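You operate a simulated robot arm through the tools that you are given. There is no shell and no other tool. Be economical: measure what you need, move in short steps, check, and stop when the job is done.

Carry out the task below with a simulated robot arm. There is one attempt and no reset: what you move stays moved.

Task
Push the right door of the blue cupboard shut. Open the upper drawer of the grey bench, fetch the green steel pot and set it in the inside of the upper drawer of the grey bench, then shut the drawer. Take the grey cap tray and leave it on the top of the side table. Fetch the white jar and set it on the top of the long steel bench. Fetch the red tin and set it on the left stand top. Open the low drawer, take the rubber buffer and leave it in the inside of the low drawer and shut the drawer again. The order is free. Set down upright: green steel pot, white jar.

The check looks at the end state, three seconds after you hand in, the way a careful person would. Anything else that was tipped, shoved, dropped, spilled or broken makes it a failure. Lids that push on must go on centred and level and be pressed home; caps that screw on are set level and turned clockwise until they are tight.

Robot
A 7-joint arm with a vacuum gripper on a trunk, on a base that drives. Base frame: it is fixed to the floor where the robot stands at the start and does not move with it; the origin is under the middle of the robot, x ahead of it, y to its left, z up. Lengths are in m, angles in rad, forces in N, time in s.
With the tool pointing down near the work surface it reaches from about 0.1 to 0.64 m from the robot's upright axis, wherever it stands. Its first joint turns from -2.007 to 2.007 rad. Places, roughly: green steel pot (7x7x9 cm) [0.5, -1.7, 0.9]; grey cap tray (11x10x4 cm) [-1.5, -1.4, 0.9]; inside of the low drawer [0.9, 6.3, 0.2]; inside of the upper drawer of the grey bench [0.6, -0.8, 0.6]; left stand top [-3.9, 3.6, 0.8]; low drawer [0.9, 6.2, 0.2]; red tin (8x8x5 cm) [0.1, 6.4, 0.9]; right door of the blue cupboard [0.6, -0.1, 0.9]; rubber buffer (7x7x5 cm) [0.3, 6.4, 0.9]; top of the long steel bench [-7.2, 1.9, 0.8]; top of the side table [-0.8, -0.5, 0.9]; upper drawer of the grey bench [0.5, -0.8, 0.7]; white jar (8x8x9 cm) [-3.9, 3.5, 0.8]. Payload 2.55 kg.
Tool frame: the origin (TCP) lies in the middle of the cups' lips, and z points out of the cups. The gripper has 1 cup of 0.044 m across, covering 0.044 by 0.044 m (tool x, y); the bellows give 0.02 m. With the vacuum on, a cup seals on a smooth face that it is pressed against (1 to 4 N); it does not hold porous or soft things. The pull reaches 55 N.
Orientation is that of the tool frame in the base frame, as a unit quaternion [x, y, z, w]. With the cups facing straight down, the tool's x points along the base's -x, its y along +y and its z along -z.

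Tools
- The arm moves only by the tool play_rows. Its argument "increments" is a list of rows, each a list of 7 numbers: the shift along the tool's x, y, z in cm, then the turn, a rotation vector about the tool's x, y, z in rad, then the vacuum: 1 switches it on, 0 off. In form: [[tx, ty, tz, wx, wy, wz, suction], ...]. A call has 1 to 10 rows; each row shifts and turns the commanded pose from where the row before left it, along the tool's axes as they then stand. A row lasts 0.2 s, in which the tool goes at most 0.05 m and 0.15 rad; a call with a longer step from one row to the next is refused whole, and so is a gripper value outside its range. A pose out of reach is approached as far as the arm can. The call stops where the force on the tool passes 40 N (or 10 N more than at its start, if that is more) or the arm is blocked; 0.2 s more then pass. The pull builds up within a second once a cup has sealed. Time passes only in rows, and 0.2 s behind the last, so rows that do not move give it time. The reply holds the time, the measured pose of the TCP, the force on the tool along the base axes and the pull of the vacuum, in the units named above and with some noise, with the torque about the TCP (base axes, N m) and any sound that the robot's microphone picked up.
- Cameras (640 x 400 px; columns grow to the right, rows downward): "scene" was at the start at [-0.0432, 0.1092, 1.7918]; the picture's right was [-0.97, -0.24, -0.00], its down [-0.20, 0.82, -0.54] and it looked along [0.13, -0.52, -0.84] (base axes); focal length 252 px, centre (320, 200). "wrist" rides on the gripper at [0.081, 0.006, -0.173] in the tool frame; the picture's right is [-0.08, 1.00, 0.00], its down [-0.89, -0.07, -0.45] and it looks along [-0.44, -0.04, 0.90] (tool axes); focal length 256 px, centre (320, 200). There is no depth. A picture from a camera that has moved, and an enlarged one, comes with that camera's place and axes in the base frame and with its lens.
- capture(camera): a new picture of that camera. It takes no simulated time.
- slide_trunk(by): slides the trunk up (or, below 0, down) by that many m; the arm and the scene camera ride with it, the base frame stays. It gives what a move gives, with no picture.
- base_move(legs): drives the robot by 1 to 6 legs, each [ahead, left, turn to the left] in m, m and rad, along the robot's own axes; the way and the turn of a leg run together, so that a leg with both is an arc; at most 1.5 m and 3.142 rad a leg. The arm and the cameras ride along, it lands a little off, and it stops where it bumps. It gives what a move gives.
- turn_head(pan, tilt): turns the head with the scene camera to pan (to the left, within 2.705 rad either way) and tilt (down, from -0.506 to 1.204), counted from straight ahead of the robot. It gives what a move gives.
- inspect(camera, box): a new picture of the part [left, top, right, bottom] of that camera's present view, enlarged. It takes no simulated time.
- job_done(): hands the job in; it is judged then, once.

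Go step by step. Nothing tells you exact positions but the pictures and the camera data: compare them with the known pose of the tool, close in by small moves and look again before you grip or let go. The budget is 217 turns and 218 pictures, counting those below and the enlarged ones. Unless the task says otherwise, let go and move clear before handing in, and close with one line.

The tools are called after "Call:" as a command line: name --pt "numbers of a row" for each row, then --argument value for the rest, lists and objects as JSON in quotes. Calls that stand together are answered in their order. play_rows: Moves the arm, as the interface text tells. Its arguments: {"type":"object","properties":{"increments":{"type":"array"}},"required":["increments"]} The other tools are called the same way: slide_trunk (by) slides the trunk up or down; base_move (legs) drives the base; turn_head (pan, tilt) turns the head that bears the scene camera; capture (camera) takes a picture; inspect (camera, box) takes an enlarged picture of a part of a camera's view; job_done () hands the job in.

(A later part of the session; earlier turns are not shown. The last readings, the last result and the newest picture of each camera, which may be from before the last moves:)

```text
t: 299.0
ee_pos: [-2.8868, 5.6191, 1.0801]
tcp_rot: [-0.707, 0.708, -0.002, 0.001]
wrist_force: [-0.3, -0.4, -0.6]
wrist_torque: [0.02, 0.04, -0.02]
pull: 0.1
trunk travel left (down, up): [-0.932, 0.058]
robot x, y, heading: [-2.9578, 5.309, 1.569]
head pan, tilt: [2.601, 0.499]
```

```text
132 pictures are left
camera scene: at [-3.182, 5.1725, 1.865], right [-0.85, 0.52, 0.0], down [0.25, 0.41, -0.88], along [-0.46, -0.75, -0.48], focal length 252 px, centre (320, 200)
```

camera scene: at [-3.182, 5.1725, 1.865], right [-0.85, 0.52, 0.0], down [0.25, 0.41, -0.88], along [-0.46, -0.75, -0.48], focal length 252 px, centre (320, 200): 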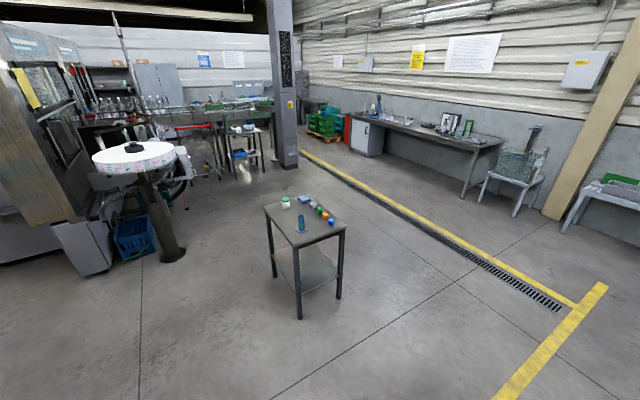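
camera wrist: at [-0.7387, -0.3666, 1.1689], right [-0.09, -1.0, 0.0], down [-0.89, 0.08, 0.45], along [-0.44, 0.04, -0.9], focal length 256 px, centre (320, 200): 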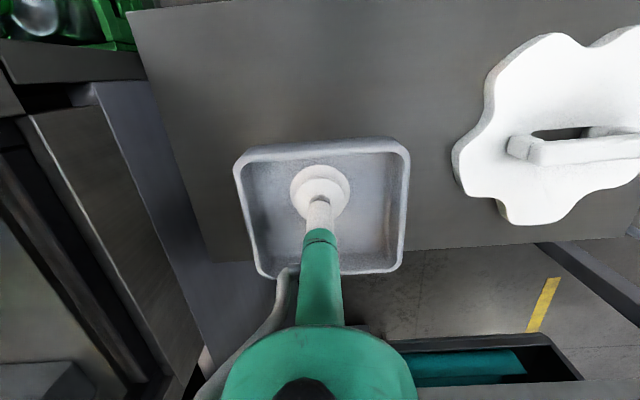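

The aisle north of the enclosure is about 1.1 m wide (y 4.9–6.0). I drive east sideways along it.

Call:
base_move --legs '[[0.1, 0, 0], [0, -1.5, 0], [0, -1.4, 0]]'

Call:
turn_head --pan -0.3 --tilt 0.8

Call:
capture --camera "scene"

Call:
capture --camera "wrist"

```text
t: 313.8
ee_pos: [0.0056, 5.7138, 1.0783]
tcp_rot: [0.708, -0.706, 0.002, -0.001]
wrist_force: [0.3, 0.0, -0.5]
wrist_torque: [0.01, -0.02, -0.01]
pull: 0.1
trunk travel left (down, up): [-0.932, 0.058]
robot x, y, heading: [-0.0635, 5.3981, 1.574]
head pan, tilt: [2.601, 0.499]
```

```text
t: 316.3
ee_pos: [0.0057, 5.7131, 1.0792]
tcp_rot: [0.708, -0.706, 0.001, -0.002]
wrist_force: [-0.8, -0.3, 0.3]
wrist_torque: [-0.02, 0.02, 0.0]
pull: 0.1
trunk travel left (down, up): [-0.932, 0.058]
robot x, y, heading: [-0.0653, 5.4002, 1.57]
head pan, tilt: [-0.3, 0.799]
```

```text
131 pictures are left
camera scene: at [-0.2166, 5.4192, 1.839], right [0.96, -0.3, 0.0], down [-0.21, -0.68, -0.7], along [0.21, 0.67, -0.72], focal length 252 px, centre (320, 200)
```

scene: 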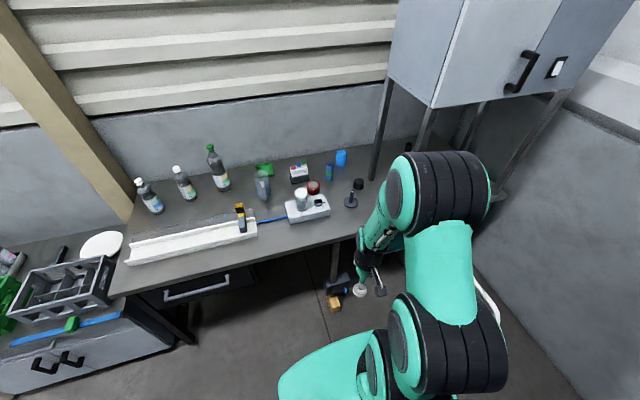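

```text
130 pictures are left
camera wrist: at [-0.0024, 5.6312, 1.2516], right [-1.0, 0.08, 0.0], down [0.07, 0.89, 0.45], along [0.04, 0.44, -0.89], focal length 256 px, centre (320, 200)
```

wrist: 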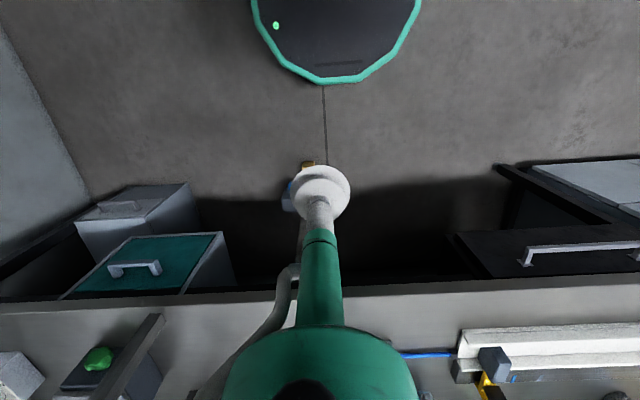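

Red tin at ~(0.05, 6.39), black rubber buffer ~(0.29, 6.35). A small thing lies on the floor under the bench; I check it and the drawer closely.

Call:
inspect --camera "scene" --box '[240, 140, 440, 330]'

Call:
inspect --camera "wrist" --box '[40, 140, 360, 340]'

```text
2.11 times, centred on (340, 235) of scene
camera zoom: at [-0.2166, 5.4192, 1.839], right [0.96, -0.3, 0.0], down [-0.21, -0.68, -0.7], along [0.21, 0.67, -0.72], focal length 529 px, centre (278, 126)
```

zoom: 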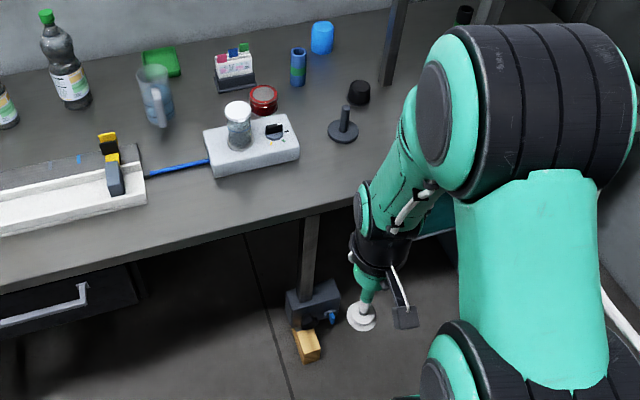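

```text
2.00 times, centred on (200, 240) of wrist
camera zoom: at [-0.0024, 5.6312, 1.2516], right [-1.0, 0.08, 0.0], down [0.07, 0.89, 0.45], along [0.04, 0.44, -0.89], focal length 512 px, centre (560, 120)
```

zoom: 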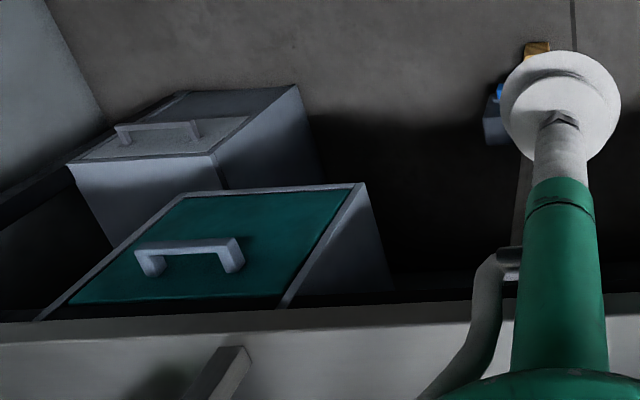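

Call:
base_move --legs '[[0, -0.33, 0]]'

Call:
turn_head --pan -0.75 --tilt 1.0

Call:
capture --camera "scene"

Call:
capture --camera "wrist"

```text
t: 318.5
ee_pos: [0.3358, 5.7126, 1.0793]
tcp_rot: [0.707, -0.707, 0.002, -0.002]
wrist_force: [-0.6, -0.4, 0.6]
wrist_torque: [0.03, 0.02, 0.03]
pull: 0.1
trunk travel left (down, up): [-0.932, 0.058]
robot x, y, heading: [0.2645, 5.4012, 1.567]
head pan, tilt: [-0.3, 0.799]
```

```text
t: 319.4
ee_pos: [0.3348, 5.7124, 1.0799]
tcp_rot: [0.708, -0.706, 0.002, -0.002]
wrist_force: [0.4, -0.4, 0.5]
wrist_torque: [-0.02, 0.02, 0.02]
pull: 0.0
trunk travel left (down, up): [-0.932, 0.058]
robot x, y, heading: [0.2663, 5.4003, 1.568]
head pan, tilt: [-0.75, 1.0]
```

```text
127 pictures are left
camera scene: at [0.1363, 5.3928, 1.8239], right [0.73, -0.68, 0.0], down [-0.57, -0.61, -0.54], along [0.37, 0.39, -0.84], focal length 252 px, centre (320, 200)
```

scene: 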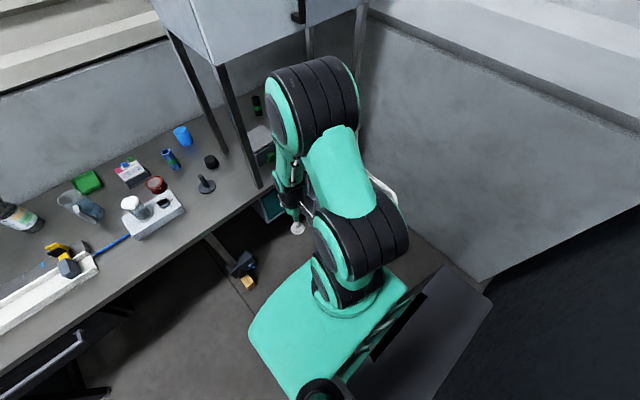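

```text
126 pictures are left
camera wrist: at [0.3274, 5.6305, 1.2516], right [-1.0, 0.08, 0.0], down [0.07, 0.89, 0.45], along [0.04, 0.44, -0.89], focal length 256 px, centre (320, 200)
```

wrist: 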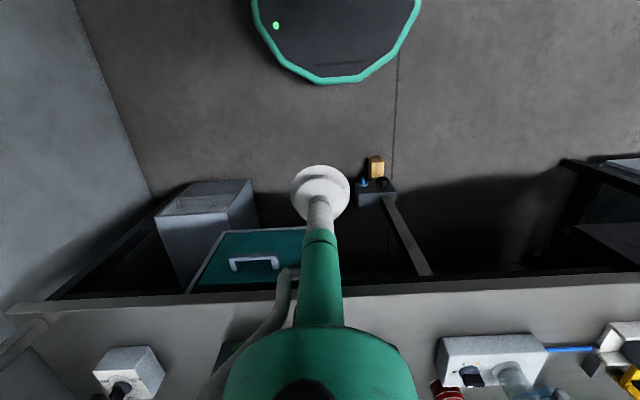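

I move further right to view the low drawer unit from the front with the trunk lowered.

Call:
base_move --legs '[[0, -0.4, 0], [-0.1, 0, 0]]'

Call:
capture --camera "wrist"

Call:
turn_head --pan -0.1 --tilt 1.1

Call:
capture --camera "scene"

```text
t: 322.6
ee_pos: [0.7349, 5.6097, 1.0798]
tcp_rot: [0.707, -0.707, 0.001, -0.002]
wrist_force: [0.0, -0.3, 0.1]
wrist_torque: [0.01, -0.03, -0.02]
pull: 0.1
trunk travel left (down, up): [-0.932, 0.058]
robot x, y, heading: [0.6684, 5.2987, 1.569]
head pan, tilt: [-0.75, 1.0]
```

```text
125 pictures are left
camera wrist: at [0.7281, 5.5287, 1.2516], right [-1.0, 0.08, 0.0], down [0.07, 0.89, 0.45], along [0.04, 0.44, -0.89], focal length 256 px, centre (320, 200)
```

wrist: 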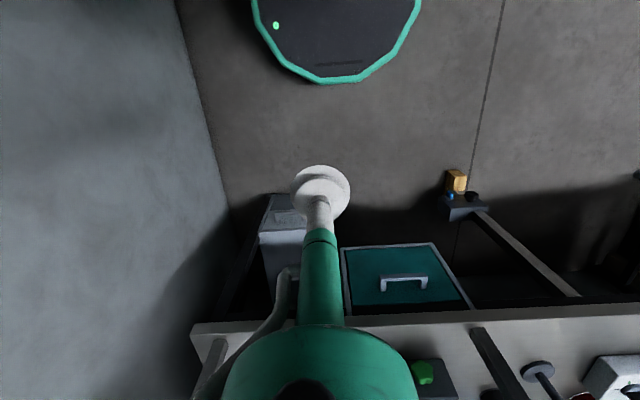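

```text
t: 323.7
ee_pos: [0.7351, 5.6106, 1.0788]
tcp_rot: [0.707, -0.707, 0.0, -0.002]
wrist_force: [-0.2, 0.2, 0.3]
wrist_torque: [0.0, 0.02, 0.0]
pull: 0.1
trunk travel left (down, up): [-0.932, 0.058]
robot x, y, heading: [0.668, 5.3014, 1.565]
head pan, tilt: [-0.099, 1.1]
```

```text
124 pictures are left
camera scene: at [0.4955, 5.3034, 1.8173], right [0.99, -0.1, 0.0], down [-0.09, -0.89, -0.45], along [0.05, 0.45, -0.89], focal length 252 px, centre (320, 200)
```

scene: 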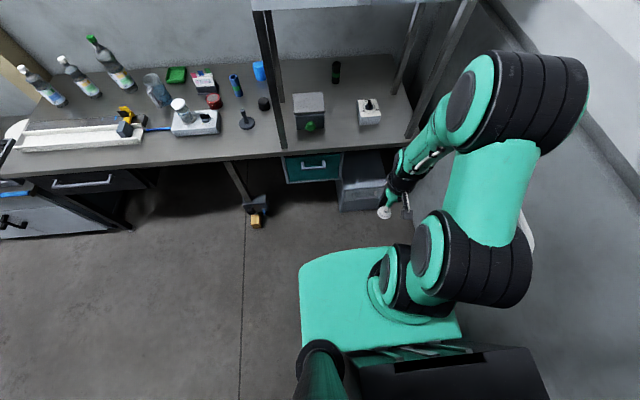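

Call:
inspect --camera "scene" --box '[270, 130, 420, 230]'

Call:
slide_trunk --by -0.4

Call:
play_rows --pt "0 -4 0 0 0 0 0" --pt "0 -4 0 0 0 0 0" --pt "0 -4 0 0 0 0 0" --pt "0 -4 0 0 0 0 0"

Call:
capture --camera "wrist"

Call:
turn_head --pan -0.1 --tilt 0.7

Call:
capture --camera "scene"

```text
4.00 times, centred on (345, 180) of scene
camera zoom: at [0.4955, 5.3034, 1.8173], right [0.99, -0.1, 0.0], down [-0.09, -0.89, -0.45], along [0.05, 0.45, -0.89], focal length 1006 px, centre (220, 280)
```

zoom: 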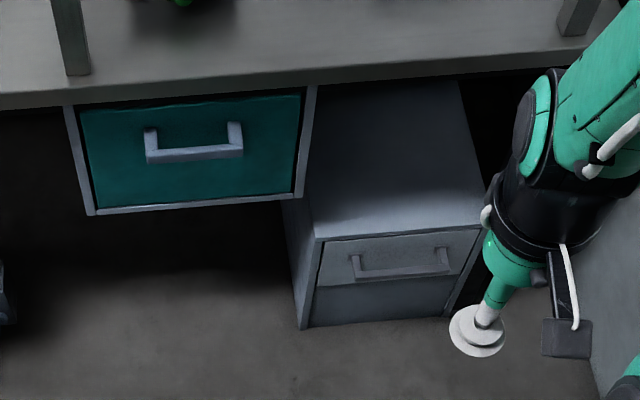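

```text
t: 327.5
ee_pos: [0.7366, 5.6105, 0.6793]
tcp_rot: [-0.707, 0.707, -0.001, 0.001]
wrist_force: [0.5, 0.2, 0.3]
wrist_torque: [-0.01, 0.01, -0.01]
pull: 0.0
trunk travel left (down, up): [-0.532, 0.458]
robot x, y, heading: [0.6628, 5.3057, 1.563]
head pan, tilt: [-0.099, 1.1]
```

```text
t: 328.5
ee_pos: [0.8982, 5.6105, 0.6803]
tcp_rot: [-0.707, 0.707, -0.002, 0.002]
wrist_force: [-0.7, -0.1, 0.2]
wrist_torque: [0.0, 0.03, -0.05]
pull: 0.0
trunk travel left (down, up): [-0.532, 0.458]
robot x, y, heading: [0.6663, 5.2983, 1.564]
head pan, tilt: [-0.099, 1.1]
```

```text
122 pictures are left
camera wrist: at [0.8903, 5.5282, 0.8525], right [-1.0, 0.08, 0.0], down [0.07, 0.89, 0.45], along [0.04, 0.44, -0.89], focal length 256 px, centre (320, 200)
```

wrist: 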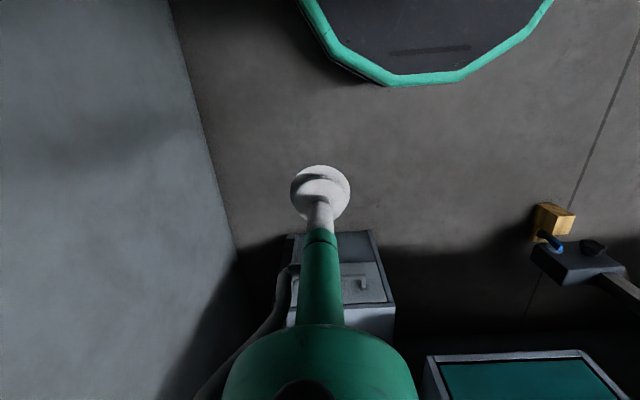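

```text
t: 329.4
ee_pos: [0.8976, 5.6101, 0.6797]
tcp_rot: [0.707, -0.707, 0.002, -0.001]
wrist_force: [-0.2, 0.2, 1.2]
wrist_torque: [-0.02, -0.01, 0.02]
pull: 0.0
trunk travel left (down, up): [-0.532, 0.458]
robot x, y, heading: [0.6694, 5.2985, 1.561]
head pan, tilt: [-0.099, 0.7]
```

```text
121 pictures are left
camera scene: at [0.4977, 5.3252, 1.4472], right [0.99, -0.1, 0.0], down [-0.07, -0.64, -0.76], along [0.08, 0.76, -0.64], focal length 252 px, centre (320, 200)
```

scene: 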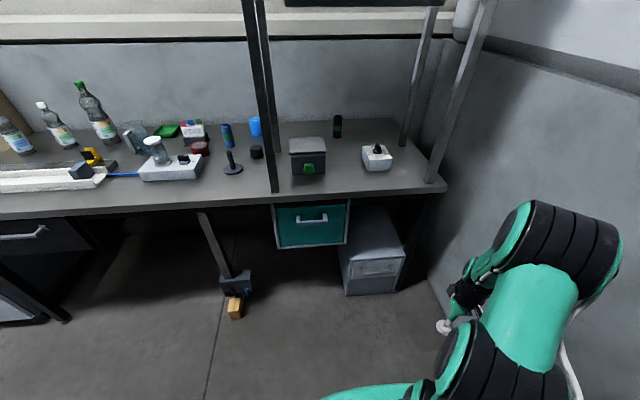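

The low unit's drawer front spans about x 0.76–1.03, z 0.18–0.36 at y≈6.1 with the handle at z≈0.28. I level the tool toward +y here before lowering.

Call:
play_rows --pt "-3 3.5 -1.5 0 0 0 0" --pt "-3 3.5 -1.5 0 0 0 0" --pt "-3 3.5 -1.5 0 0 0 0" --pt "-3 3.5 -1.5 0 0 0 0"

Call:
play_rows --pt "-1.2 0 -1.4 0 -0.143 0 0" --pt "-1.39 0 -1.22 0 -0.143 0 0" --pt "-1.55 0 -1.0 0 -0.143 0 0" --pt "-1.67 0 -0.77 0 -0.143 0 0" --pt "-1.77 0 -0.53 0 -0.143 0 0" --pt "-1.82 0 -0.27 0 -0.143 0 0" --pt "-1.84 0 0 0 -0.143 0 0" --pt "-1.83 0 0.25 0 -0.143 0 0" --pt "-1.77 0 0.51 0 -0.143 0 0" --pt "-1.68 0 0.76 0 -0.143 0 0"

Call:
play_rows --pt "-1.5 0 1 0 -0.143 0 0" --pt "0 0 0 0 0 0 0"

```text
t: 330.4
ee_pos: [0.7546, 5.7316, 0.7394]
tcp_rot: [-0.707, 0.707, 0.0, 0.001]
wrist_force: [-0.9, -0.4, 0.0]
wrist_torque: [-0.03, 0.03, 0.01]
pull: 0.1
trunk travel left (down, up): [-0.532, 0.458]
robot x, y, heading: [0.6649, 5.3018, 1.563]
head pan, tilt: [-0.099, 0.7]
```

```text
t: 332.6
ee_pos: [0.753, 5.8474, 0.877]
tcp_rot: [0.558, -0.556, -0.435, -0.437]
wrist_force: [0.0, 0.3, 0.6]
wrist_torque: [-0.02, -0.02, -0.02]
pull: 0.1
out of reach, approached as far as the arm can: row 10
trunk travel left (down, up): [-0.532, 0.458]
robot x, y, heading: [0.6687, 5.3001, 1.564]
head pan, tilt: [-0.099, 0.7]
```

```text
t: 333.2
ee_pos: [0.7498, 5.8583, 0.8897]
tcp_rot: [-0.551, 0.551, 0.441, 0.445]
wrist_force: [0.2, 0.5, -0.2]
wrist_torque: [0.02, 0.0, 0.02]
pull: 0.0
out of reach, approached as far as the arm can: row 1
trunk travel left (down, up): [-0.532, 0.458]
robot x, y, heading: [0.6655, 5.2991, 1.563]
head pan, tilt: [-0.099, 0.7]
```

Call:
play_rows --pt "-0.5 0 3 0 0 0 0" --pt "-0.5 0 3 0 -0.07 0 0" --pt "0 0 2 0 -0.08 0 0" --pt "0 0 1 0 -0.07 0 0"

Call:
play_rows --pt "4 0 0 0 0 0 0" --pt "4 0 0 0 0 0 0"

```text
t: 334.2
ee_pos: [0.7501, 5.9535, 0.8889]
tcp_rot: [0.502, -0.501, -0.497, -0.5]
wrist_force: [-0.6, 0.3, 0.3]
wrist_torque: [-0.02, 0.0, 0.01]
pull: 0.2
out of reach, approached as far as the arm can: row 4
trunk travel left (down, up): [-0.532, 0.458]
robot x, y, heading: [0.6658, 5.2969, 1.564]
head pan, tilt: [-0.099, 0.7]
```

```text
t: 334.8
ee_pos: [0.7537, 5.9939, 0.8412]
tcp_rot: [0.503, -0.502, -0.495, -0.499]
wrist_force: [1.1, 0.6, 0.6]
wrist_torque: [-0.01, 0.0, 0.0]
pull: 0.1
out of reach, approached as far as the arm can: row 1, 2
trunk travel left (down, up): [-0.532, 0.458]
robot x, y, heading: [0.6641, 5.2978, 1.567]
head pan, tilt: [-0.099, 0.7]
```

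The tool is level. I back away slightly, lower the trunk to the drawer height and shift right.

Call:
base_move --legs '[[-0.04, -0.135, 0]]'

Call:
slide_trunk --by -0.3

Call:
slide_trunk --by -0.215

Call:
capture --camera "wrist"

Call:
capture --camera "scene"

```text
t: 336.1
ee_pos: [0.8856, 5.9538, 0.8415]
tcp_rot: [0.502, -0.502, -0.497, -0.499]
wrist_force: [0.2, 0.8, 0.3]
wrist_torque: [0.03, 0.04, 0.01]
pull: 0.1
trunk travel left (down, up): [-0.532, 0.458]
robot x, y, heading: [0.8002, 5.2577, 1.568]
head pan, tilt: [-0.099, 0.7]
```

```text
t: 339.1
ee_pos: [0.8854, 5.9532, 0.5406]
tcp_rot: [0.504, -0.501, -0.497, -0.498]
wrist_force: [-0.4, 0.6, -0.2]
wrist_torque: [-0.02, 0.02, 0.02]
pull: 0.1
trunk travel left (down, up): [-0.232, 0.758]
robot x, y, heading: [0.8008, 5.2604, 1.572]
head pan, tilt: [-0.099, 0.7]
```

```text
t: 341.4
ee_pos: [0.886, 5.9538, 0.3268]
tcp_rot: [0.503, -0.501, -0.497, -0.499]
wrist_force: [0.2, 0.0, 0.0]
wrist_torque: [0.02, 0.0, -0.01]
pull: 0.1
trunk travel left (down, up): [-0.017, 0.973]
robot x, y, heading: [0.7959, 5.2606, 1.569]
head pan, tilt: [-0.099, 0.7]
```

```text
120 pictures are left
camera wrist: at [0.8785, 5.7794, 0.2467], right [-1.0, 0.0, 0.08], down [0.07, -0.44, 0.9], along [0.03, 0.9, 0.44], focal length 256 px, centre (320, 200)
```

wrist: 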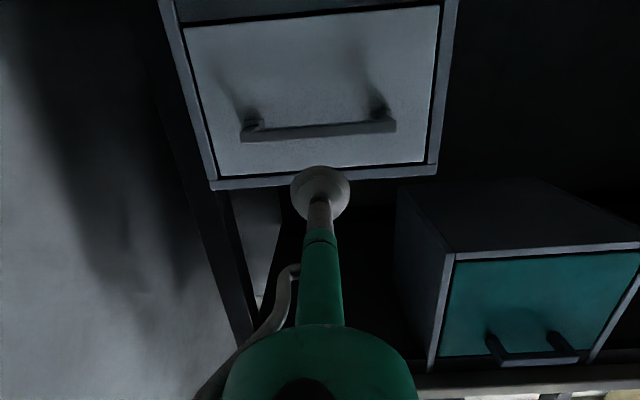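

```text
119 pictures are left
camera scene: at [0.6319, 5.2848, 0.9323], right [0.99, -0.1, 0.0], down [-0.07, -0.64, -0.76], along [0.08, 0.76, -0.64], focal length 252 px, centre (320, 200)
```

scene: 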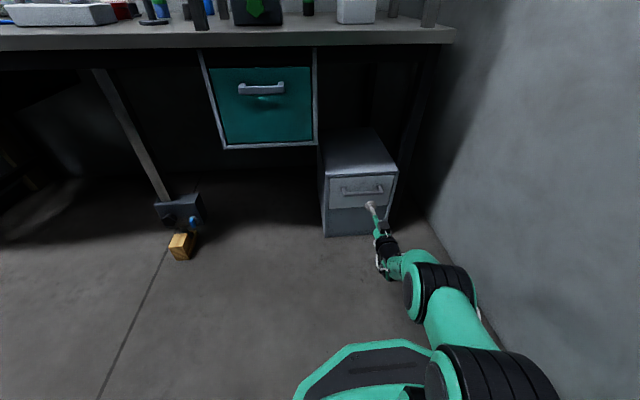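

The zone above the handle is too tight for the cup; the strip right of the handle (x≈0.995) fits. I shift there.

Call:
base_move --legs '[[0, -0.05, 0]]'

Call:
play_rows --pt "0 -2 0 0 0 0 0" --pt "0 -2 0 0 0 0 0" --pt "0 -2 0 0 0 0 0"

Call:
slide_trunk --by -0.017

Call:
capture --camera "wrist"

```text
t: 342.3
ee_pos: [0.9348, 5.9526, 0.326]
tcp_rot: [0.504, -0.501, -0.497, -0.498]
wrist_force: [0.2, 0.2, 0.5]
wrist_torque: [0.01, 0.0, 0.02]
pull: 0.0
trunk travel left (down, up): [-0.017, 0.973]
robot x, y, heading: [0.8478, 5.2571, 1.569]
head pan, tilt: [-0.099, 0.7]
```

```text
t: 343.1
ee_pos: [0.9954, 5.9533, 0.3255]
tcp_rot: [0.502, -0.502, -0.496, -0.499]
wrist_force: [-0.8, -0.1, 0.3]
wrist_torque: [-0.01, -0.02, 0.03]
pull: 0.0
trunk travel left (down, up): [-0.017, 0.973]
robot x, y, heading: [0.8524, 5.2589, 1.569]
head pan, tilt: [-0.099, 0.7]
```

```text
t: 343.7
ee_pos: [0.9952, 5.9534, 0.3086]
tcp_rot: [0.502, -0.502, -0.496, -0.5]
wrist_force: [-0.2, -0.3, 0.2]
wrist_torque: [0.0, 0.02, -0.01]
pull: 0.0
trunk travel left (down, up): [0.0, 0.99]
robot x, y, heading: [0.8486, 5.2617, 1.566]
head pan, tilt: [-0.099, 0.7]
```

```text
118 pictures are left
camera wrist: at [0.9884, 5.7789, 0.2298], right [-1.0, 0.0, 0.08], down [0.07, -0.44, 0.9], along [0.03, 0.9, 0.44], focal length 256 px, centre (320, 200)
```

wrist: 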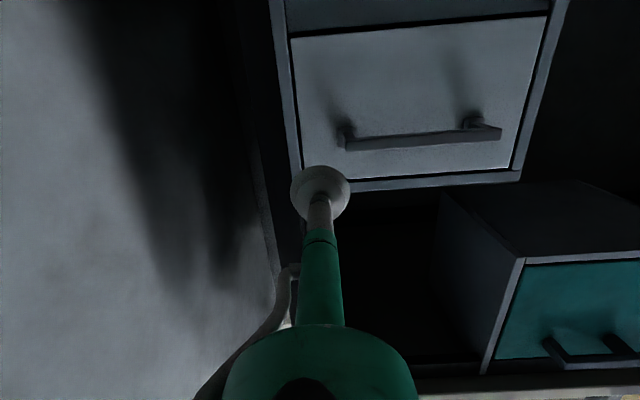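

Aligned within the strip. I advance gently with vacuum on.

Call:
play_rows --pt "0 0.3 0 0 0 0 1"

Call:
base_move --legs '[[0.1, 0, 0]]'

Call:
capture --camera "wrist"

```text
t: 344.1
ee_pos: [0.9932, 5.9531, 0.3093]
tcp_rot: [0.504, -0.501, -0.497, -0.498]
wrist_force: [-0.2, 0.3, 0.1]
wrist_torque: [-0.02, 0.0, 0.01]
pull: 0.0
trunk travel left (down, up): [0.0, 0.99]
robot x, y, heading: [0.852, 5.2602, 1.567]
head pan, tilt: [-0.099, 0.7]
```

```text
t: 345.3
ee_pos: [0.9928, 6.0527, 0.3096]
tcp_rot: [0.504, -0.502, -0.496, -0.498]
wrist_force: [-0.5, 0.1, 0.6]
wrist_torque: [-0.03, -0.02, -0.04]
pull: 0.0
trunk travel left (down, up): [0.0, 0.99]
robot x, y, heading: [0.8485, 5.3605, 1.571]
head pan, tilt: [-0.099, 0.7]
```

```text
117 pictures are left
camera wrist: at [0.9859, 5.8787, 0.2298], right [-1.0, 0.0, 0.08], down [0.07, -0.44, 0.9], along [0.03, 0.9, 0.44], focal length 256 px, centre (320, 200)
```

wrist: 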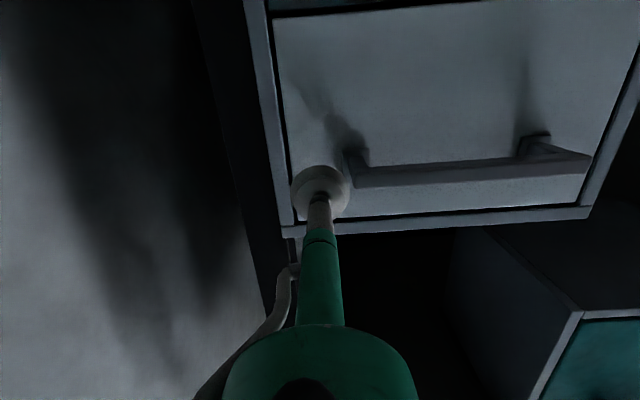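

Call:
base_move --legs '[[0.03, 0, 0]]'

Call:
base_move --legs '[[0.012, 0, 0]]'

Call:
play_rows --pt "0 0 0 0 0 0 1" --pt "0 0 0 0 0 0 1" --pt "0 0 0 0 0 0 1"

```text
t: 346.1
ee_pos: [0.9932, 6.0838, 0.309]
tcp_rot: [0.504, -0.501, -0.497, -0.498]
wrist_force: [0.4, 0.9, 0.5]
wrist_torque: [-0.03, 0.02, 0.01]
pull: 0.1
trunk travel left (down, up): [0.0, 0.99]
robot x, y, heading: [0.8471, 5.3919, 1.569]
head pan, tilt: [-0.099, 0.7]
```

```text
t: 346.9
ee_pos: [0.9925, 6.0945, 0.3094]
tcp_rot: [0.502, -0.501, -0.497, -0.5]
wrist_force: [-3.4, 0.6, 1.2]
wrist_torque: [0.33, -0.22, -0.24]
pull: 55.2
trunk travel left (down, up): [0.0, 0.99]
robot x, y, heading: [0.8475, 5.3984, 1.565]
head pan, tilt: [-0.099, 0.7]
```

```text
t: 347.7
ee_pos: [0.9921, 6.0935, 0.3092]
tcp_rot: [0.503, -0.501, -0.497, -0.499]
wrist_force: [-0.4, -0.6, 0.9]
wrist_torque: [0.29, 0.0, -0.24]
pull: 55.1
trunk travel left (down, up): [0.0, 0.99]
robot x, y, heading: [0.8483, 5.4011, 1.563]
head pan, tilt: [-0.099, 0.7]
```

Sealed. I pull the drawer by driving back.

Call:
base_move --legs '[[-0.08, 0, 0], [-0.08, 0, 0], [-0.05, 0, 0]]'

Call:
turn_head --pan -0.1 --tilt 0.8

Call:
capture --camera "scene"

```text
t: 350.1
ee_pos: [0.9921, 5.8923, 0.31]
tcp_rot: [0.503, -0.501, -0.497, -0.499]
wrist_force: [-0.2, 0.1, -1.4]
wrist_torque: [0.15, 0.03, -0.17]
pull: 54.9
trunk travel left (down, up): [0.0, 0.99]
robot x, y, heading: [0.8478, 5.1991, 1.568]
head pan, tilt: [-0.099, 0.7]
stopped in leg 3: the robot was blocked; the commanded pose is now the measured one
```

```text
t: 350.8
ee_pos: [0.9921, 5.8921, 0.3088]
tcp_rot: [0.505, -0.5, -0.497, -0.498]
wrist_force: [-0.2, 0.3, 0.1]
wrist_torque: [0.13, -0.03, -0.13]
pull: 54.9
trunk travel left (down, up): [0.0, 0.99]
robot x, y, heading: [0.8498, 5.2008, 1.57]
head pan, tilt: [-0.099, 0.799]
```

```text
116 pictures are left
camera scene: at [0.681, 5.2189, 0.9071], right [0.99, -0.1, 0.0], down [-0.07, -0.71, -0.7], along [0.07, 0.69, -0.72], focal length 252 px, centre (320, 200)
```

scene: 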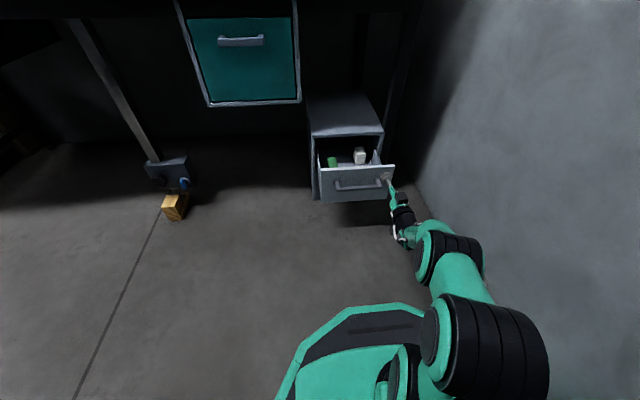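

Call:
inspect --camera "scene" --box '[290, 90, 420, 220]'

Call:
play_rows --pt "0 0 0 0 0 0 0" --pt "0 0 0 0 0 0 0" --pt "0 0 0 0 0 0 0" --pt "0 0 0 0 0 0 0" --pt "0 0 0 0 0 0 0"

```text
3.08 times, centred on (355, 155) of scene
camera zoom: at [0.681, 5.2189, 0.9071], right [0.99, -0.1, 0.0], down [-0.07, -0.71, -0.7], along [0.07, 0.69, -0.72], focal length 774 px, centre (212, 338)
```

zoom: 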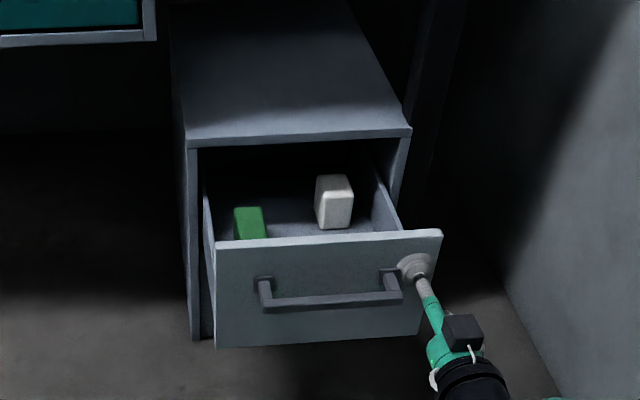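

```text
t: 352.0
ee_pos: [0.9924, 5.8924, 0.3098]
tcp_rot: [0.503, -0.501, -0.497, -0.499]
wrist_force: [0.3, -0.4, -1.1]
wrist_torque: [0.0, -0.01, 0.03]
pull: 0.0
trunk travel left (down, up): [0.0, 0.99]
robot x, y, heading: [0.8505, 5.1943, 1.571]
head pan, tilt: [-0.099, 0.799]
```

The drawer is open 0.2 m with free room at its front. I release, peel the tool back and raise the trunk.

Call:
play_rows --pt "0 0 -1.5 0 0.08 0 0" --pt "0 0 -1.5 0 0.1 0 0" --pt "0 0 -2 0 0.1 0 0" --pt "0 0 -2 0 0.1 0 0"

Call:
slide_trunk --by 0.4

Call:
capture --camera "scene"

```text
t: 353.0
ee_pos: [0.9897, 5.824, 0.3134]
tcp_rot: [0.591, -0.588, -0.391, -0.391]
wrist_force: [0.0, 0.1, -0.2]
wrist_torque: [0.03, 0.0, -0.02]
pull: 0.0
trunk travel left (down, up): [0.0, 0.99]
robot x, y, heading: [0.8468, 5.1964, 1.569]
head pan, tilt: [-0.099, 0.799]
```

```text
t: 356.8
ee_pos: [0.9912, 5.8238, 0.7219]
tcp_rot: [0.588, -0.586, -0.393, -0.396]
wrist_force: [0.4, -0.1, 0.4]
wrist_torque: [0.0, -0.01, 0.02]
pull: 0.1
trunk travel left (down, up): [-0.4, 0.59]
robot x, y, heading: [0.8455, 5.195, 1.573]
head pan, tilt: [-0.099, 0.799]
```

```text
114 pictures are left
camera scene: at [0.681, 5.219, 1.307], right [0.99, -0.1, 0.0], down [-0.07, -0.71, -0.7], along [0.07, 0.69, -0.72], focal length 252 px, centre (320, 200)
```

scene: 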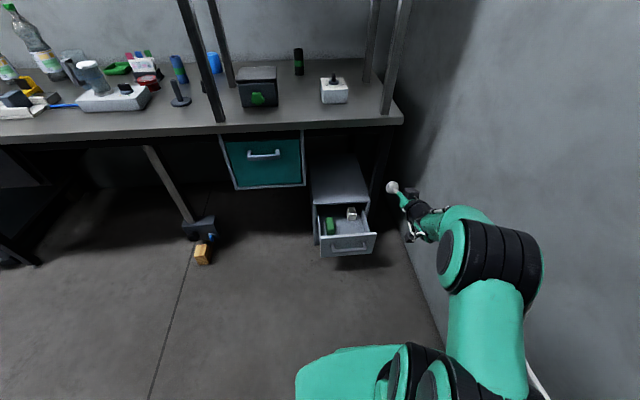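

I raise the trunk fully and turn the tool down again, then go to the buffer.

Call:
slide_trunk --by 0.4

Call:
slide_trunk --by 0.15

Call:
play_rows --pt "2 0 -1 0 0.148 0 0" --pt "2 0 -1 0 0.148 0 0" --pt "2 0 0 0 0.148 0 0" --pt "2 0 0 0 0.148 0 0" --pt "2 0 0 0 0.148 0 0" --pt "2 0 0 0 0.148 0 0" --pt "2 0 0 0 0.148 0 0" --pt "2 0 0 0 0.148 0 0"

Call:
base_move --legs '[[0.1, 0.7, 0]]'

Call:
turn_head --pan -0.2 --tilt 1.0

Call:
capture --camera "scene"

```text
t: 360.6
ee_pos: [0.9919, 5.8233, 1.1196]
tcp_rot: [0.588, -0.586, -0.393, -0.395]
wrist_force: [-1.3, -0.2, -0.4]
wrist_torque: [-0.02, -0.01, -0.02]
pull: 0.1
trunk travel left (down, up): [-0.8, 0.19]
robot x, y, heading: [0.8447, 5.196, 1.565]
head pan, tilt: [-0.099, 0.799]
```

```text
t: 362.4
ee_pos: [0.9926, 5.8227, 1.2701]
tcp_rot: [0.588, -0.586, -0.393, -0.396]
wrist_force: [-0.7, -0.6, 0.9]
wrist_torque: [0.0, -0.02, -0.01]
pull: 0.0
trunk travel left (down, up): [-0.95, 0.04]
robot x, y, heading: [0.8504, 5.1963, 1.572]
head pan, tilt: [-0.099, 0.799]
```

```text
t: 364.2
ee_pos: [0.9918, 5.6877, 1.1861]
tcp_rot: [-0.707, 0.707, -0.004, 0.0]
wrist_force: [0.1, -0.4, -0.8]
wrist_torque: [-0.02, 0.02, 0.02]
pull: 0.0
trunk travel left (down, up): [-0.95, 0.04]
robot x, y, heading: [0.8494, 5.1961, 1.568]
head pan, tilt: [-0.099, 0.799]
```

```text
t: 368.0
ee_pos: [0.2943, 5.7875, 1.1883]
tcp_rot: [0.709, -0.706, 0.003, 0.0]
wrist_force: [0.1, 0.8, -0.5]
wrist_torque: [-0.01, -0.02, 0.0]
pull: 0.0
trunk travel left (down, up): [-0.95, 0.04]
robot x, y, heading: [0.1548, 5.2962, 1.572]
head pan, tilt: [-0.099, 0.799]
```

```text
t: 368.8
ee_pos: [0.2948, 5.7886, 1.187]
tcp_rot: [0.709, -0.706, 0.002, -0.001]
wrist_force: [-0.5, 0.9, -0.1]
wrist_torque: [0.04, 0.01, -0.01]
pull: 0.1
trunk travel left (down, up): [-0.95, 0.04]
robot x, y, heading: [0.1571, 5.2959, 1.572]
head pan, tilt: [-0.201, 1.0]
```

```text
113 pictures are left
camera scene: at [-0.0085, 5.307, 1.8419], right [0.98, -0.2, 0.0], down [-0.17, -0.82, -0.54], along [0.11, 0.53, -0.84], focal length 252 px, centre (320, 200)
```

scene: 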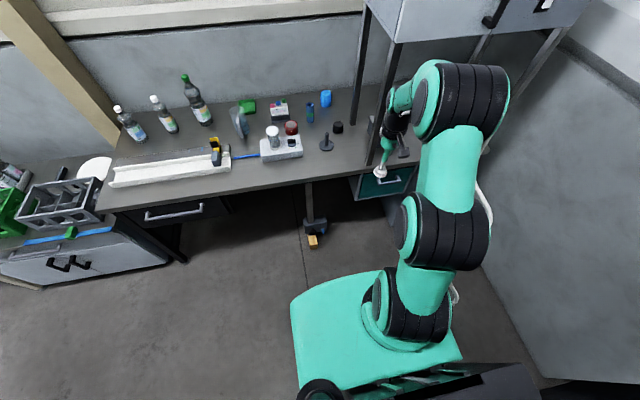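

The overhead cabinet post is close to the buffer on the right, so I reach from the left: turn the robot toward the north-west so the arm mount is nearer the bench.

Call:
play_rows --pt "4 0 0 0 0 0 0" --pt "4 0 0 0 0 0 0" --pt "4 0 0 0 0 0 0" --pt "4 0 0 0 0 0 0"

Call:
base_move --legs '[[0.05, 0.1, 0], [0, 0, 0.7]]'

Call:
base_move --legs '[[0.2, -0.1, 0], [0.16, -0.1, 0]]'

Call:
turn_head --pan -1.0 --tilt 0.9

Call:
capture --camera "scene"

Call:
capture --camera "wrist"

```text
t: 369.8
ee_pos: [0.2957, 5.6252, 1.1869]
tcp_rot: [0.709, -0.705, 0.002, -0.003]
wrist_force: [0.3, -0.1, 0.7]
wrist_torque: [0.0, -0.02, 0.02]
pull: 0.0
trunk travel left (down, up): [-0.95, 0.04]
robot x, y, heading: [0.1543, 5.2987, 1.573]
head pan, tilt: [-0.201, 1.0]
```

```text
t: 372.8
ee_pos: [-0.0484, 5.6927, 1.1874]
tcp_rot: [0.908, -0.419, 0.002, -0.002]
wrist_force: [0.6, -0.4, 0.3]
wrist_torque: [-0.04, -0.01, 0.05]
pull: 0.1
trunk travel left (down, up): [-0.95, 0.04]
robot x, y, heading: [0.0577, 5.3461, 2.271]
head pan, tilt: [-0.201, 1.0]
```

```text
t: 375.7
ee_pos: [-0.1283, 6.0975, 1.1874]
tcp_rot: [0.907, -0.421, 0.002, -0.002]
wrist_force: [0.2, 0.2, -0.6]
wrist_torque: [-0.03, -0.01, 0.0]
pull: 0.1
trunk travel left (down, up): [-0.95, 0.04]
robot x, y, heading: [-0.0248, 5.7523, 2.269]
head pan, tilt: [-0.201, 1.0]
```

```text
t: 376.8
ee_pos: [-0.128, 6.0973, 1.1871]
tcp_rot: [0.907, -0.421, 0.002, -0.002]
wrist_force: [0.2, 0.6, 0.1]
wrist_torque: [0.01, 0.01, 0.0]
pull: 0.0
trunk travel left (down, up): [-0.95, 0.04]
robot x, y, heading: [-0.0242, 5.7562, 2.267]
head pan, tilt: [-1.0, 0.901]
```

```text
112 pictures are left
camera scene: at [-0.0987, 5.6656, 1.8491], right [0.95, -0.3, 0.0], down [-0.23, -0.75, -0.62], along [0.18, 0.59, -0.78], focal length 252 px, centre (320, 200)
```

scene: 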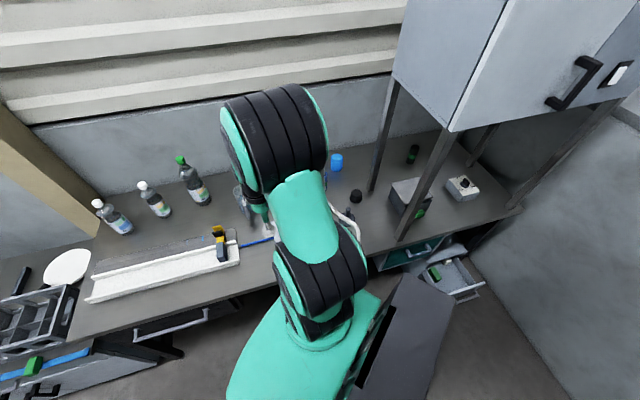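

```text
111 pictures are left
camera wrist: at [-0.0816, 6.0301, 1.3598], right [-0.81, -0.58, 0.0], down [-0.52, 0.73, 0.44], along [-0.26, 0.36, -0.9], focal length 256 px, centre (320, 200)
```

wrist: 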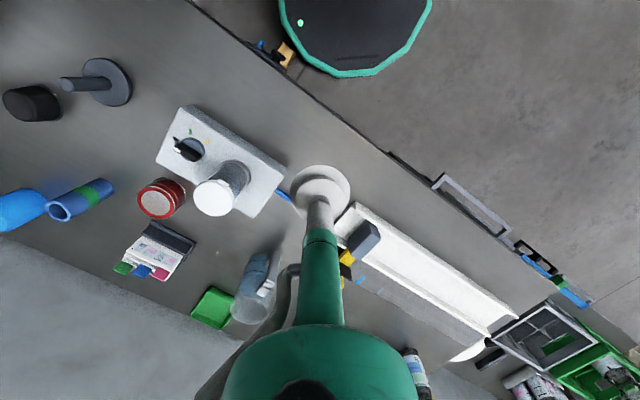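

From here both items are in easy reach. I swing the tool over to the buffer.

Call:
play_rows --pt "0.8 -4.7 0 0 0 0 0" --pt "0.8 -4.7 0 0 0 0 0" --pt "0.8 -4.7 0 0 0 0 0" --pt "0.8 -4.7 0 0 0 0 0" --pt "0.8 -4.7 0 0 0 0 0" --pt "0.8 -4.7 0 0 0 0 0" --pt "0.8 -4.7 0 0 0 0 0" --pt "0.8 -4.7 0 0 0 0 0"

Call:
capture --camera "wrist"

Call:
capture --camera "scene"

```text
t: 378.6
ee_pos: [0.1918, 6.2714, 1.1738]
tcp_rot: [0.907, -0.421, 0.002, -0.011]
wrist_force: [-0.2, 0.5, 1.8]
wrist_torque: [-0.1, 0.05, -0.01]
pull: 0.0
out of reach, approached as far as the arm can: row 7, 8
trunk travel left (down, up): [-0.95, 0.04]
robot x, y, heading: [-0.0255, 5.7539, 2.268]
head pan, tilt: [-1.0, 0.901]
```

```text
110 pictures are left
camera wrist: at [0.2362, 6.2025, 1.3458], right [-0.81, -0.58, -0.02], down [-0.53, 0.72, 0.45], along [-0.25, 0.38, -0.89], focal length 256 px, centre (320, 200)
```

wrist: 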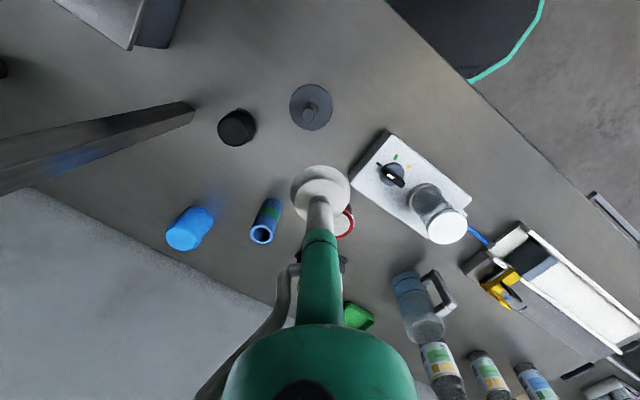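

```text
109 pictures are left
camera scene: at [-0.0966, 5.6661, 1.8494], right [0.95, -0.3, 0.0], down [-0.23, -0.75, -0.62], along [0.18, 0.59, -0.78], focal length 252 px, centre (320, 200)
```

scene: 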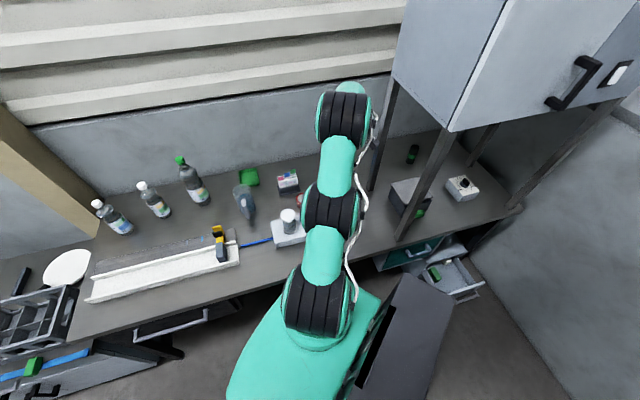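

The reach falls a little short; I retract the arm a bit and shift the base right by ~0.14.

Call:
play_rows --pt "0 4.5 0 0 0 0 0" --pt "0 4.5 0 0 0 0 0" --pt "0 4.5 0 0 0 0 0"

Call:
base_move --legs '[[-0.105, -0.1, 0]]'

Call:
capture --camera "wrist"

```text
t: 379.4
ee_pos: [0.0843, 6.1822, 1.1716]
tcp_rot: [0.907, -0.421, 0.001, -0.002]
wrist_force: [-0.5, 0.8, 0.5]
wrist_torque: [0.07, -0.04, 0.0]
pull: 0.1
trunk travel left (down, up): [-0.95, 0.04]
robot x, y, heading: [-0.0291, 5.7527, 2.271]
head pan, tilt: [-1.0, 0.901]
```

```text
t: 380.8
ee_pos: [0.2271, 6.1669, 1.1707]
tcp_rot: [0.907, -0.42, 0.002, -0.002]
wrist_force: [0.0, -0.1, 0.0]
wrist_torque: [-0.01, -0.02, 0.0]
pull: 0.1
trunk travel left (down, up): [-0.95, 0.04]
robot x, y, heading: [0.1189, 5.7328, 2.268]
head pan, tilt: [-1.0, 0.901]
```

```text
108 pictures are left
camera wrist: at [0.2734, 6.1008, 1.3434], right [-0.81, -0.58, 0.0], down [-0.52, 0.73, 0.44], along [-0.26, 0.36, -0.9], focal length 256 px, centre (320, 200)
```

wrist: 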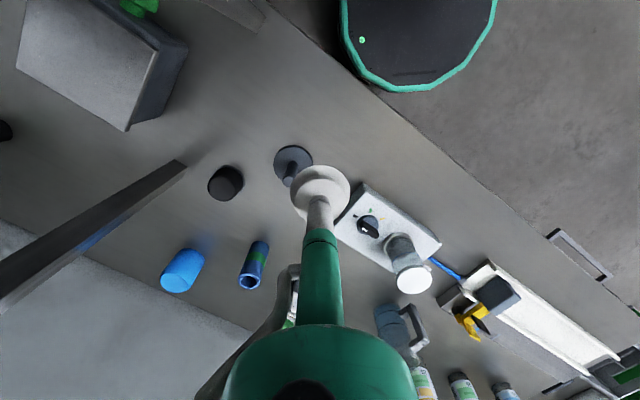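

Call:
play_rows --pt "0 0 4.5 0 0 0 0" --pt "0 0 4.5 0 0 0 0" --pt "0 0 4.5 0 0 0 0" --pt "-2.4 -4.2 0 0 0 0 0" --pt "-2.4 -4.2 0 0 0 0 0" --pt "-2.3 -4.2 0 0 0 0 0" --pt "-2.3 -4.2 0 0 0 0 0"

Call:
inspect --camera "wrist" --box '[220, 100, 420, 260]'

Call:
capture --camera "scene"

```text
t: 382.4
ee_pos: [0.2914, 6.3346, 1.0378]
tcp_rot: [0.907, -0.42, 0.001, -0.001]
wrist_force: [-1.0, -0.8, -0.7]
wrist_torque: [0.03, 0.0, 0.0]
pull: 0.0
out of reach, approached as far as the arm can: row 7
trunk travel left (down, up): [-0.95, 0.04]
robot x, y, heading: [0.1195, 5.7371, 2.271]
head pan, tilt: [-1.0, 0.901]
```

```text
2.50 times, centred on (320, 180) of wrist
camera zoom: at [0.3371, 6.2681, 1.2101], right [-0.81, -0.58, 0.0], down [-0.52, 0.73, 0.44], along [-0.26, 0.36, -0.9], focal length 640 px, centre (320, 250)
```

zoom: 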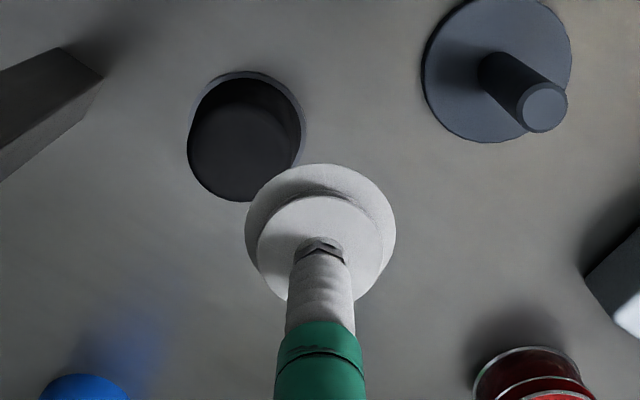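

```text
106 pictures are left
camera scene: at [0.0452, 5.651, 1.8493], right [0.95, -0.3, 0.0], down [-0.23, -0.75, -0.62], along [0.18, 0.59, -0.78], focal length 252 px, centre (320, 200)
```

scene: 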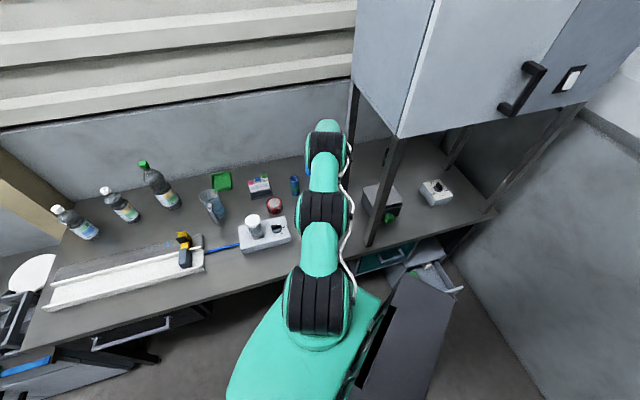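

Call:
base_move --legs '[[0.0, -0.035, 0]]'

Call:
play_rows --pt "0 0 3 0 0 0 0" --pt "0 0 3 0 0 0 0"

Call:
inspect --camera "wrist" --box '[220, 100, 420, 260]'

```text
t: 383.2
ee_pos: [0.3018, 6.3446, 1.037]
tcp_rot: [0.907, -0.42, 0.002, -0.001]
wrist_force: [0.4, 0.2, -0.1]
wrist_torque: [-0.04, 0.05, -0.02]
pull: 0.0
trunk travel left (down, up): [-0.95, 0.04]
robot x, y, heading: [0.1305, 5.7461, 2.265]
head pan, tilt: [-1.0, 0.901]
stopped in leg 1: the robot was blocked; the commanded pose is now the measured one
```

```text
t: 383.8
ee_pos: [0.3021, 6.3456, 0.9778]
tcp_rot: [0.907, -0.42, 0.0, -0.003]
wrist_force: [-0.4, 1.2, -0.4]
wrist_torque: [-0.04, 0.03, -0.01]
pull: 0.0
trunk travel left (down, up): [-0.95, 0.04]
robot x, y, heading: [0.1316, 5.7483, 2.269]
head pan, tilt: [-1.0, 0.901]
```

```text
2.50 times, centred on (320, 180) of wrist
camera zoom: at [0.3483, 6.2785, 1.1496], right [-0.81, -0.58, -0.01], down [-0.53, 0.72, 0.45], along [-0.26, 0.36, -0.9], focal length 640 px, centre (320, 250)
```

zoom: 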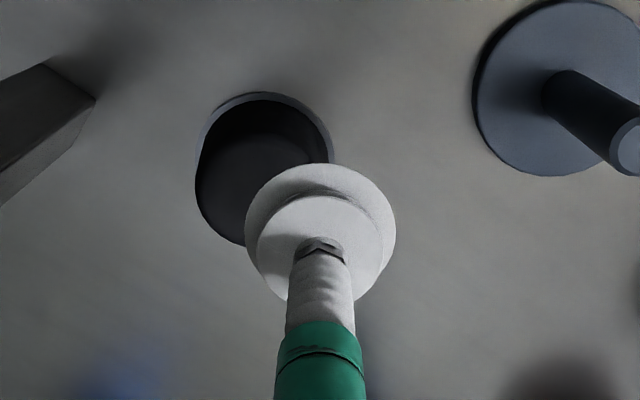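

Call:
play_rows --pt "-0.5 -2.2 2 0 0 0 1" --pt "0 0 2 0 0 0 1"

Call:
inspect --camera "wrist" --box '[220, 100, 420, 260]'

```text
t: 384.4
ee_pos: [0.306, 6.3504, 0.9514]
tcp_rot: [0.908, -0.42, 0.0, -0.002]
wrist_force: [0.7, 0.6, 0.0]
wrist_torque: [-0.01, -0.03, -0.02]
pull: 0.2
out of reach, approached as far as the arm can: row 1
trunk travel left (down, up): [-0.95, 0.04]
robot x, y, heading: [0.1273, 5.7456, 2.27]
head pan, tilt: [-1.0, 0.901]
```

```text
2.50 times, centred on (320, 180) of wrist
camera zoom: at [0.3524, 6.283, 1.1239], right [-0.81, -0.58, -0.01], down [-0.53, 0.72, 0.45], along [-0.26, 0.36, -0.9], focal length 640 px, centre (320, 250)
```

zoom: 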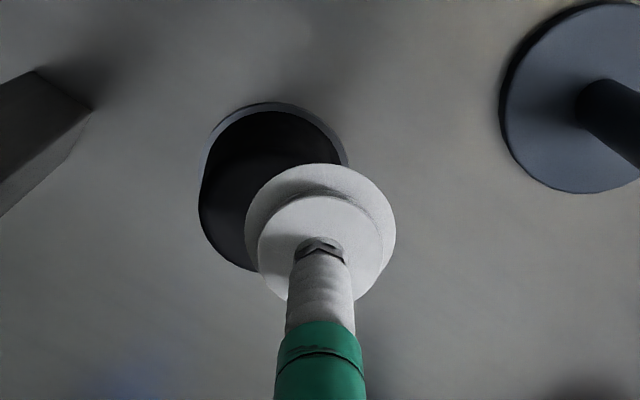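

Call:
play_rows --pt "-0.1 -0.3 1.5 0 0 0 1" --pt "-0.2 -1.2 0.3 0 0 0 1"

Call:
inspect --camera "wrist" --box '[220, 100, 420, 260]'

```text
t: 385.0
ee_pos: [0.3077, 6.3483, 0.9379]
tcp_rot: [0.907, -0.42, 0.002, -0.003]
wrist_force: [-0.4, 0.5, 0.1]
wrist_torque: [0.01, 0.01, -0.02]
pull: 0.0
out of reach, approached as far as the arm can: row 1, 2
trunk travel left (down, up): [-0.95, 0.04]
robot x, y, heading: [0.1294, 5.7439, 2.267]
head pan, tilt: [-1.0, 0.901]
```

```text
2.50 times, centred on (320, 180) of wrist
camera zoom: at [0.3528, 6.2819, 1.1094], right [-0.81, -0.58, -0.01], down [-0.53, 0.72, 0.45], along [-0.26, 0.36, -0.9], focal length 640 px, centre (320, 250)
```

zoom: 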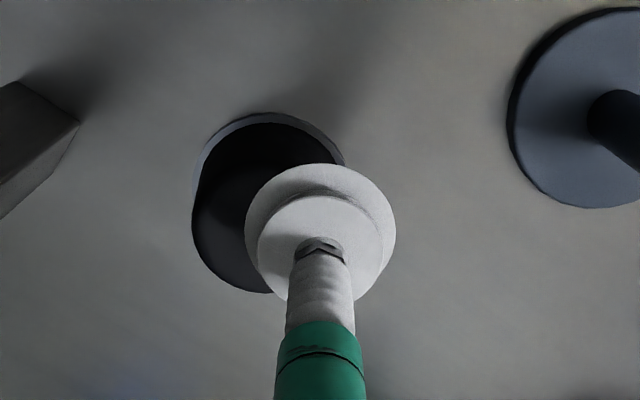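

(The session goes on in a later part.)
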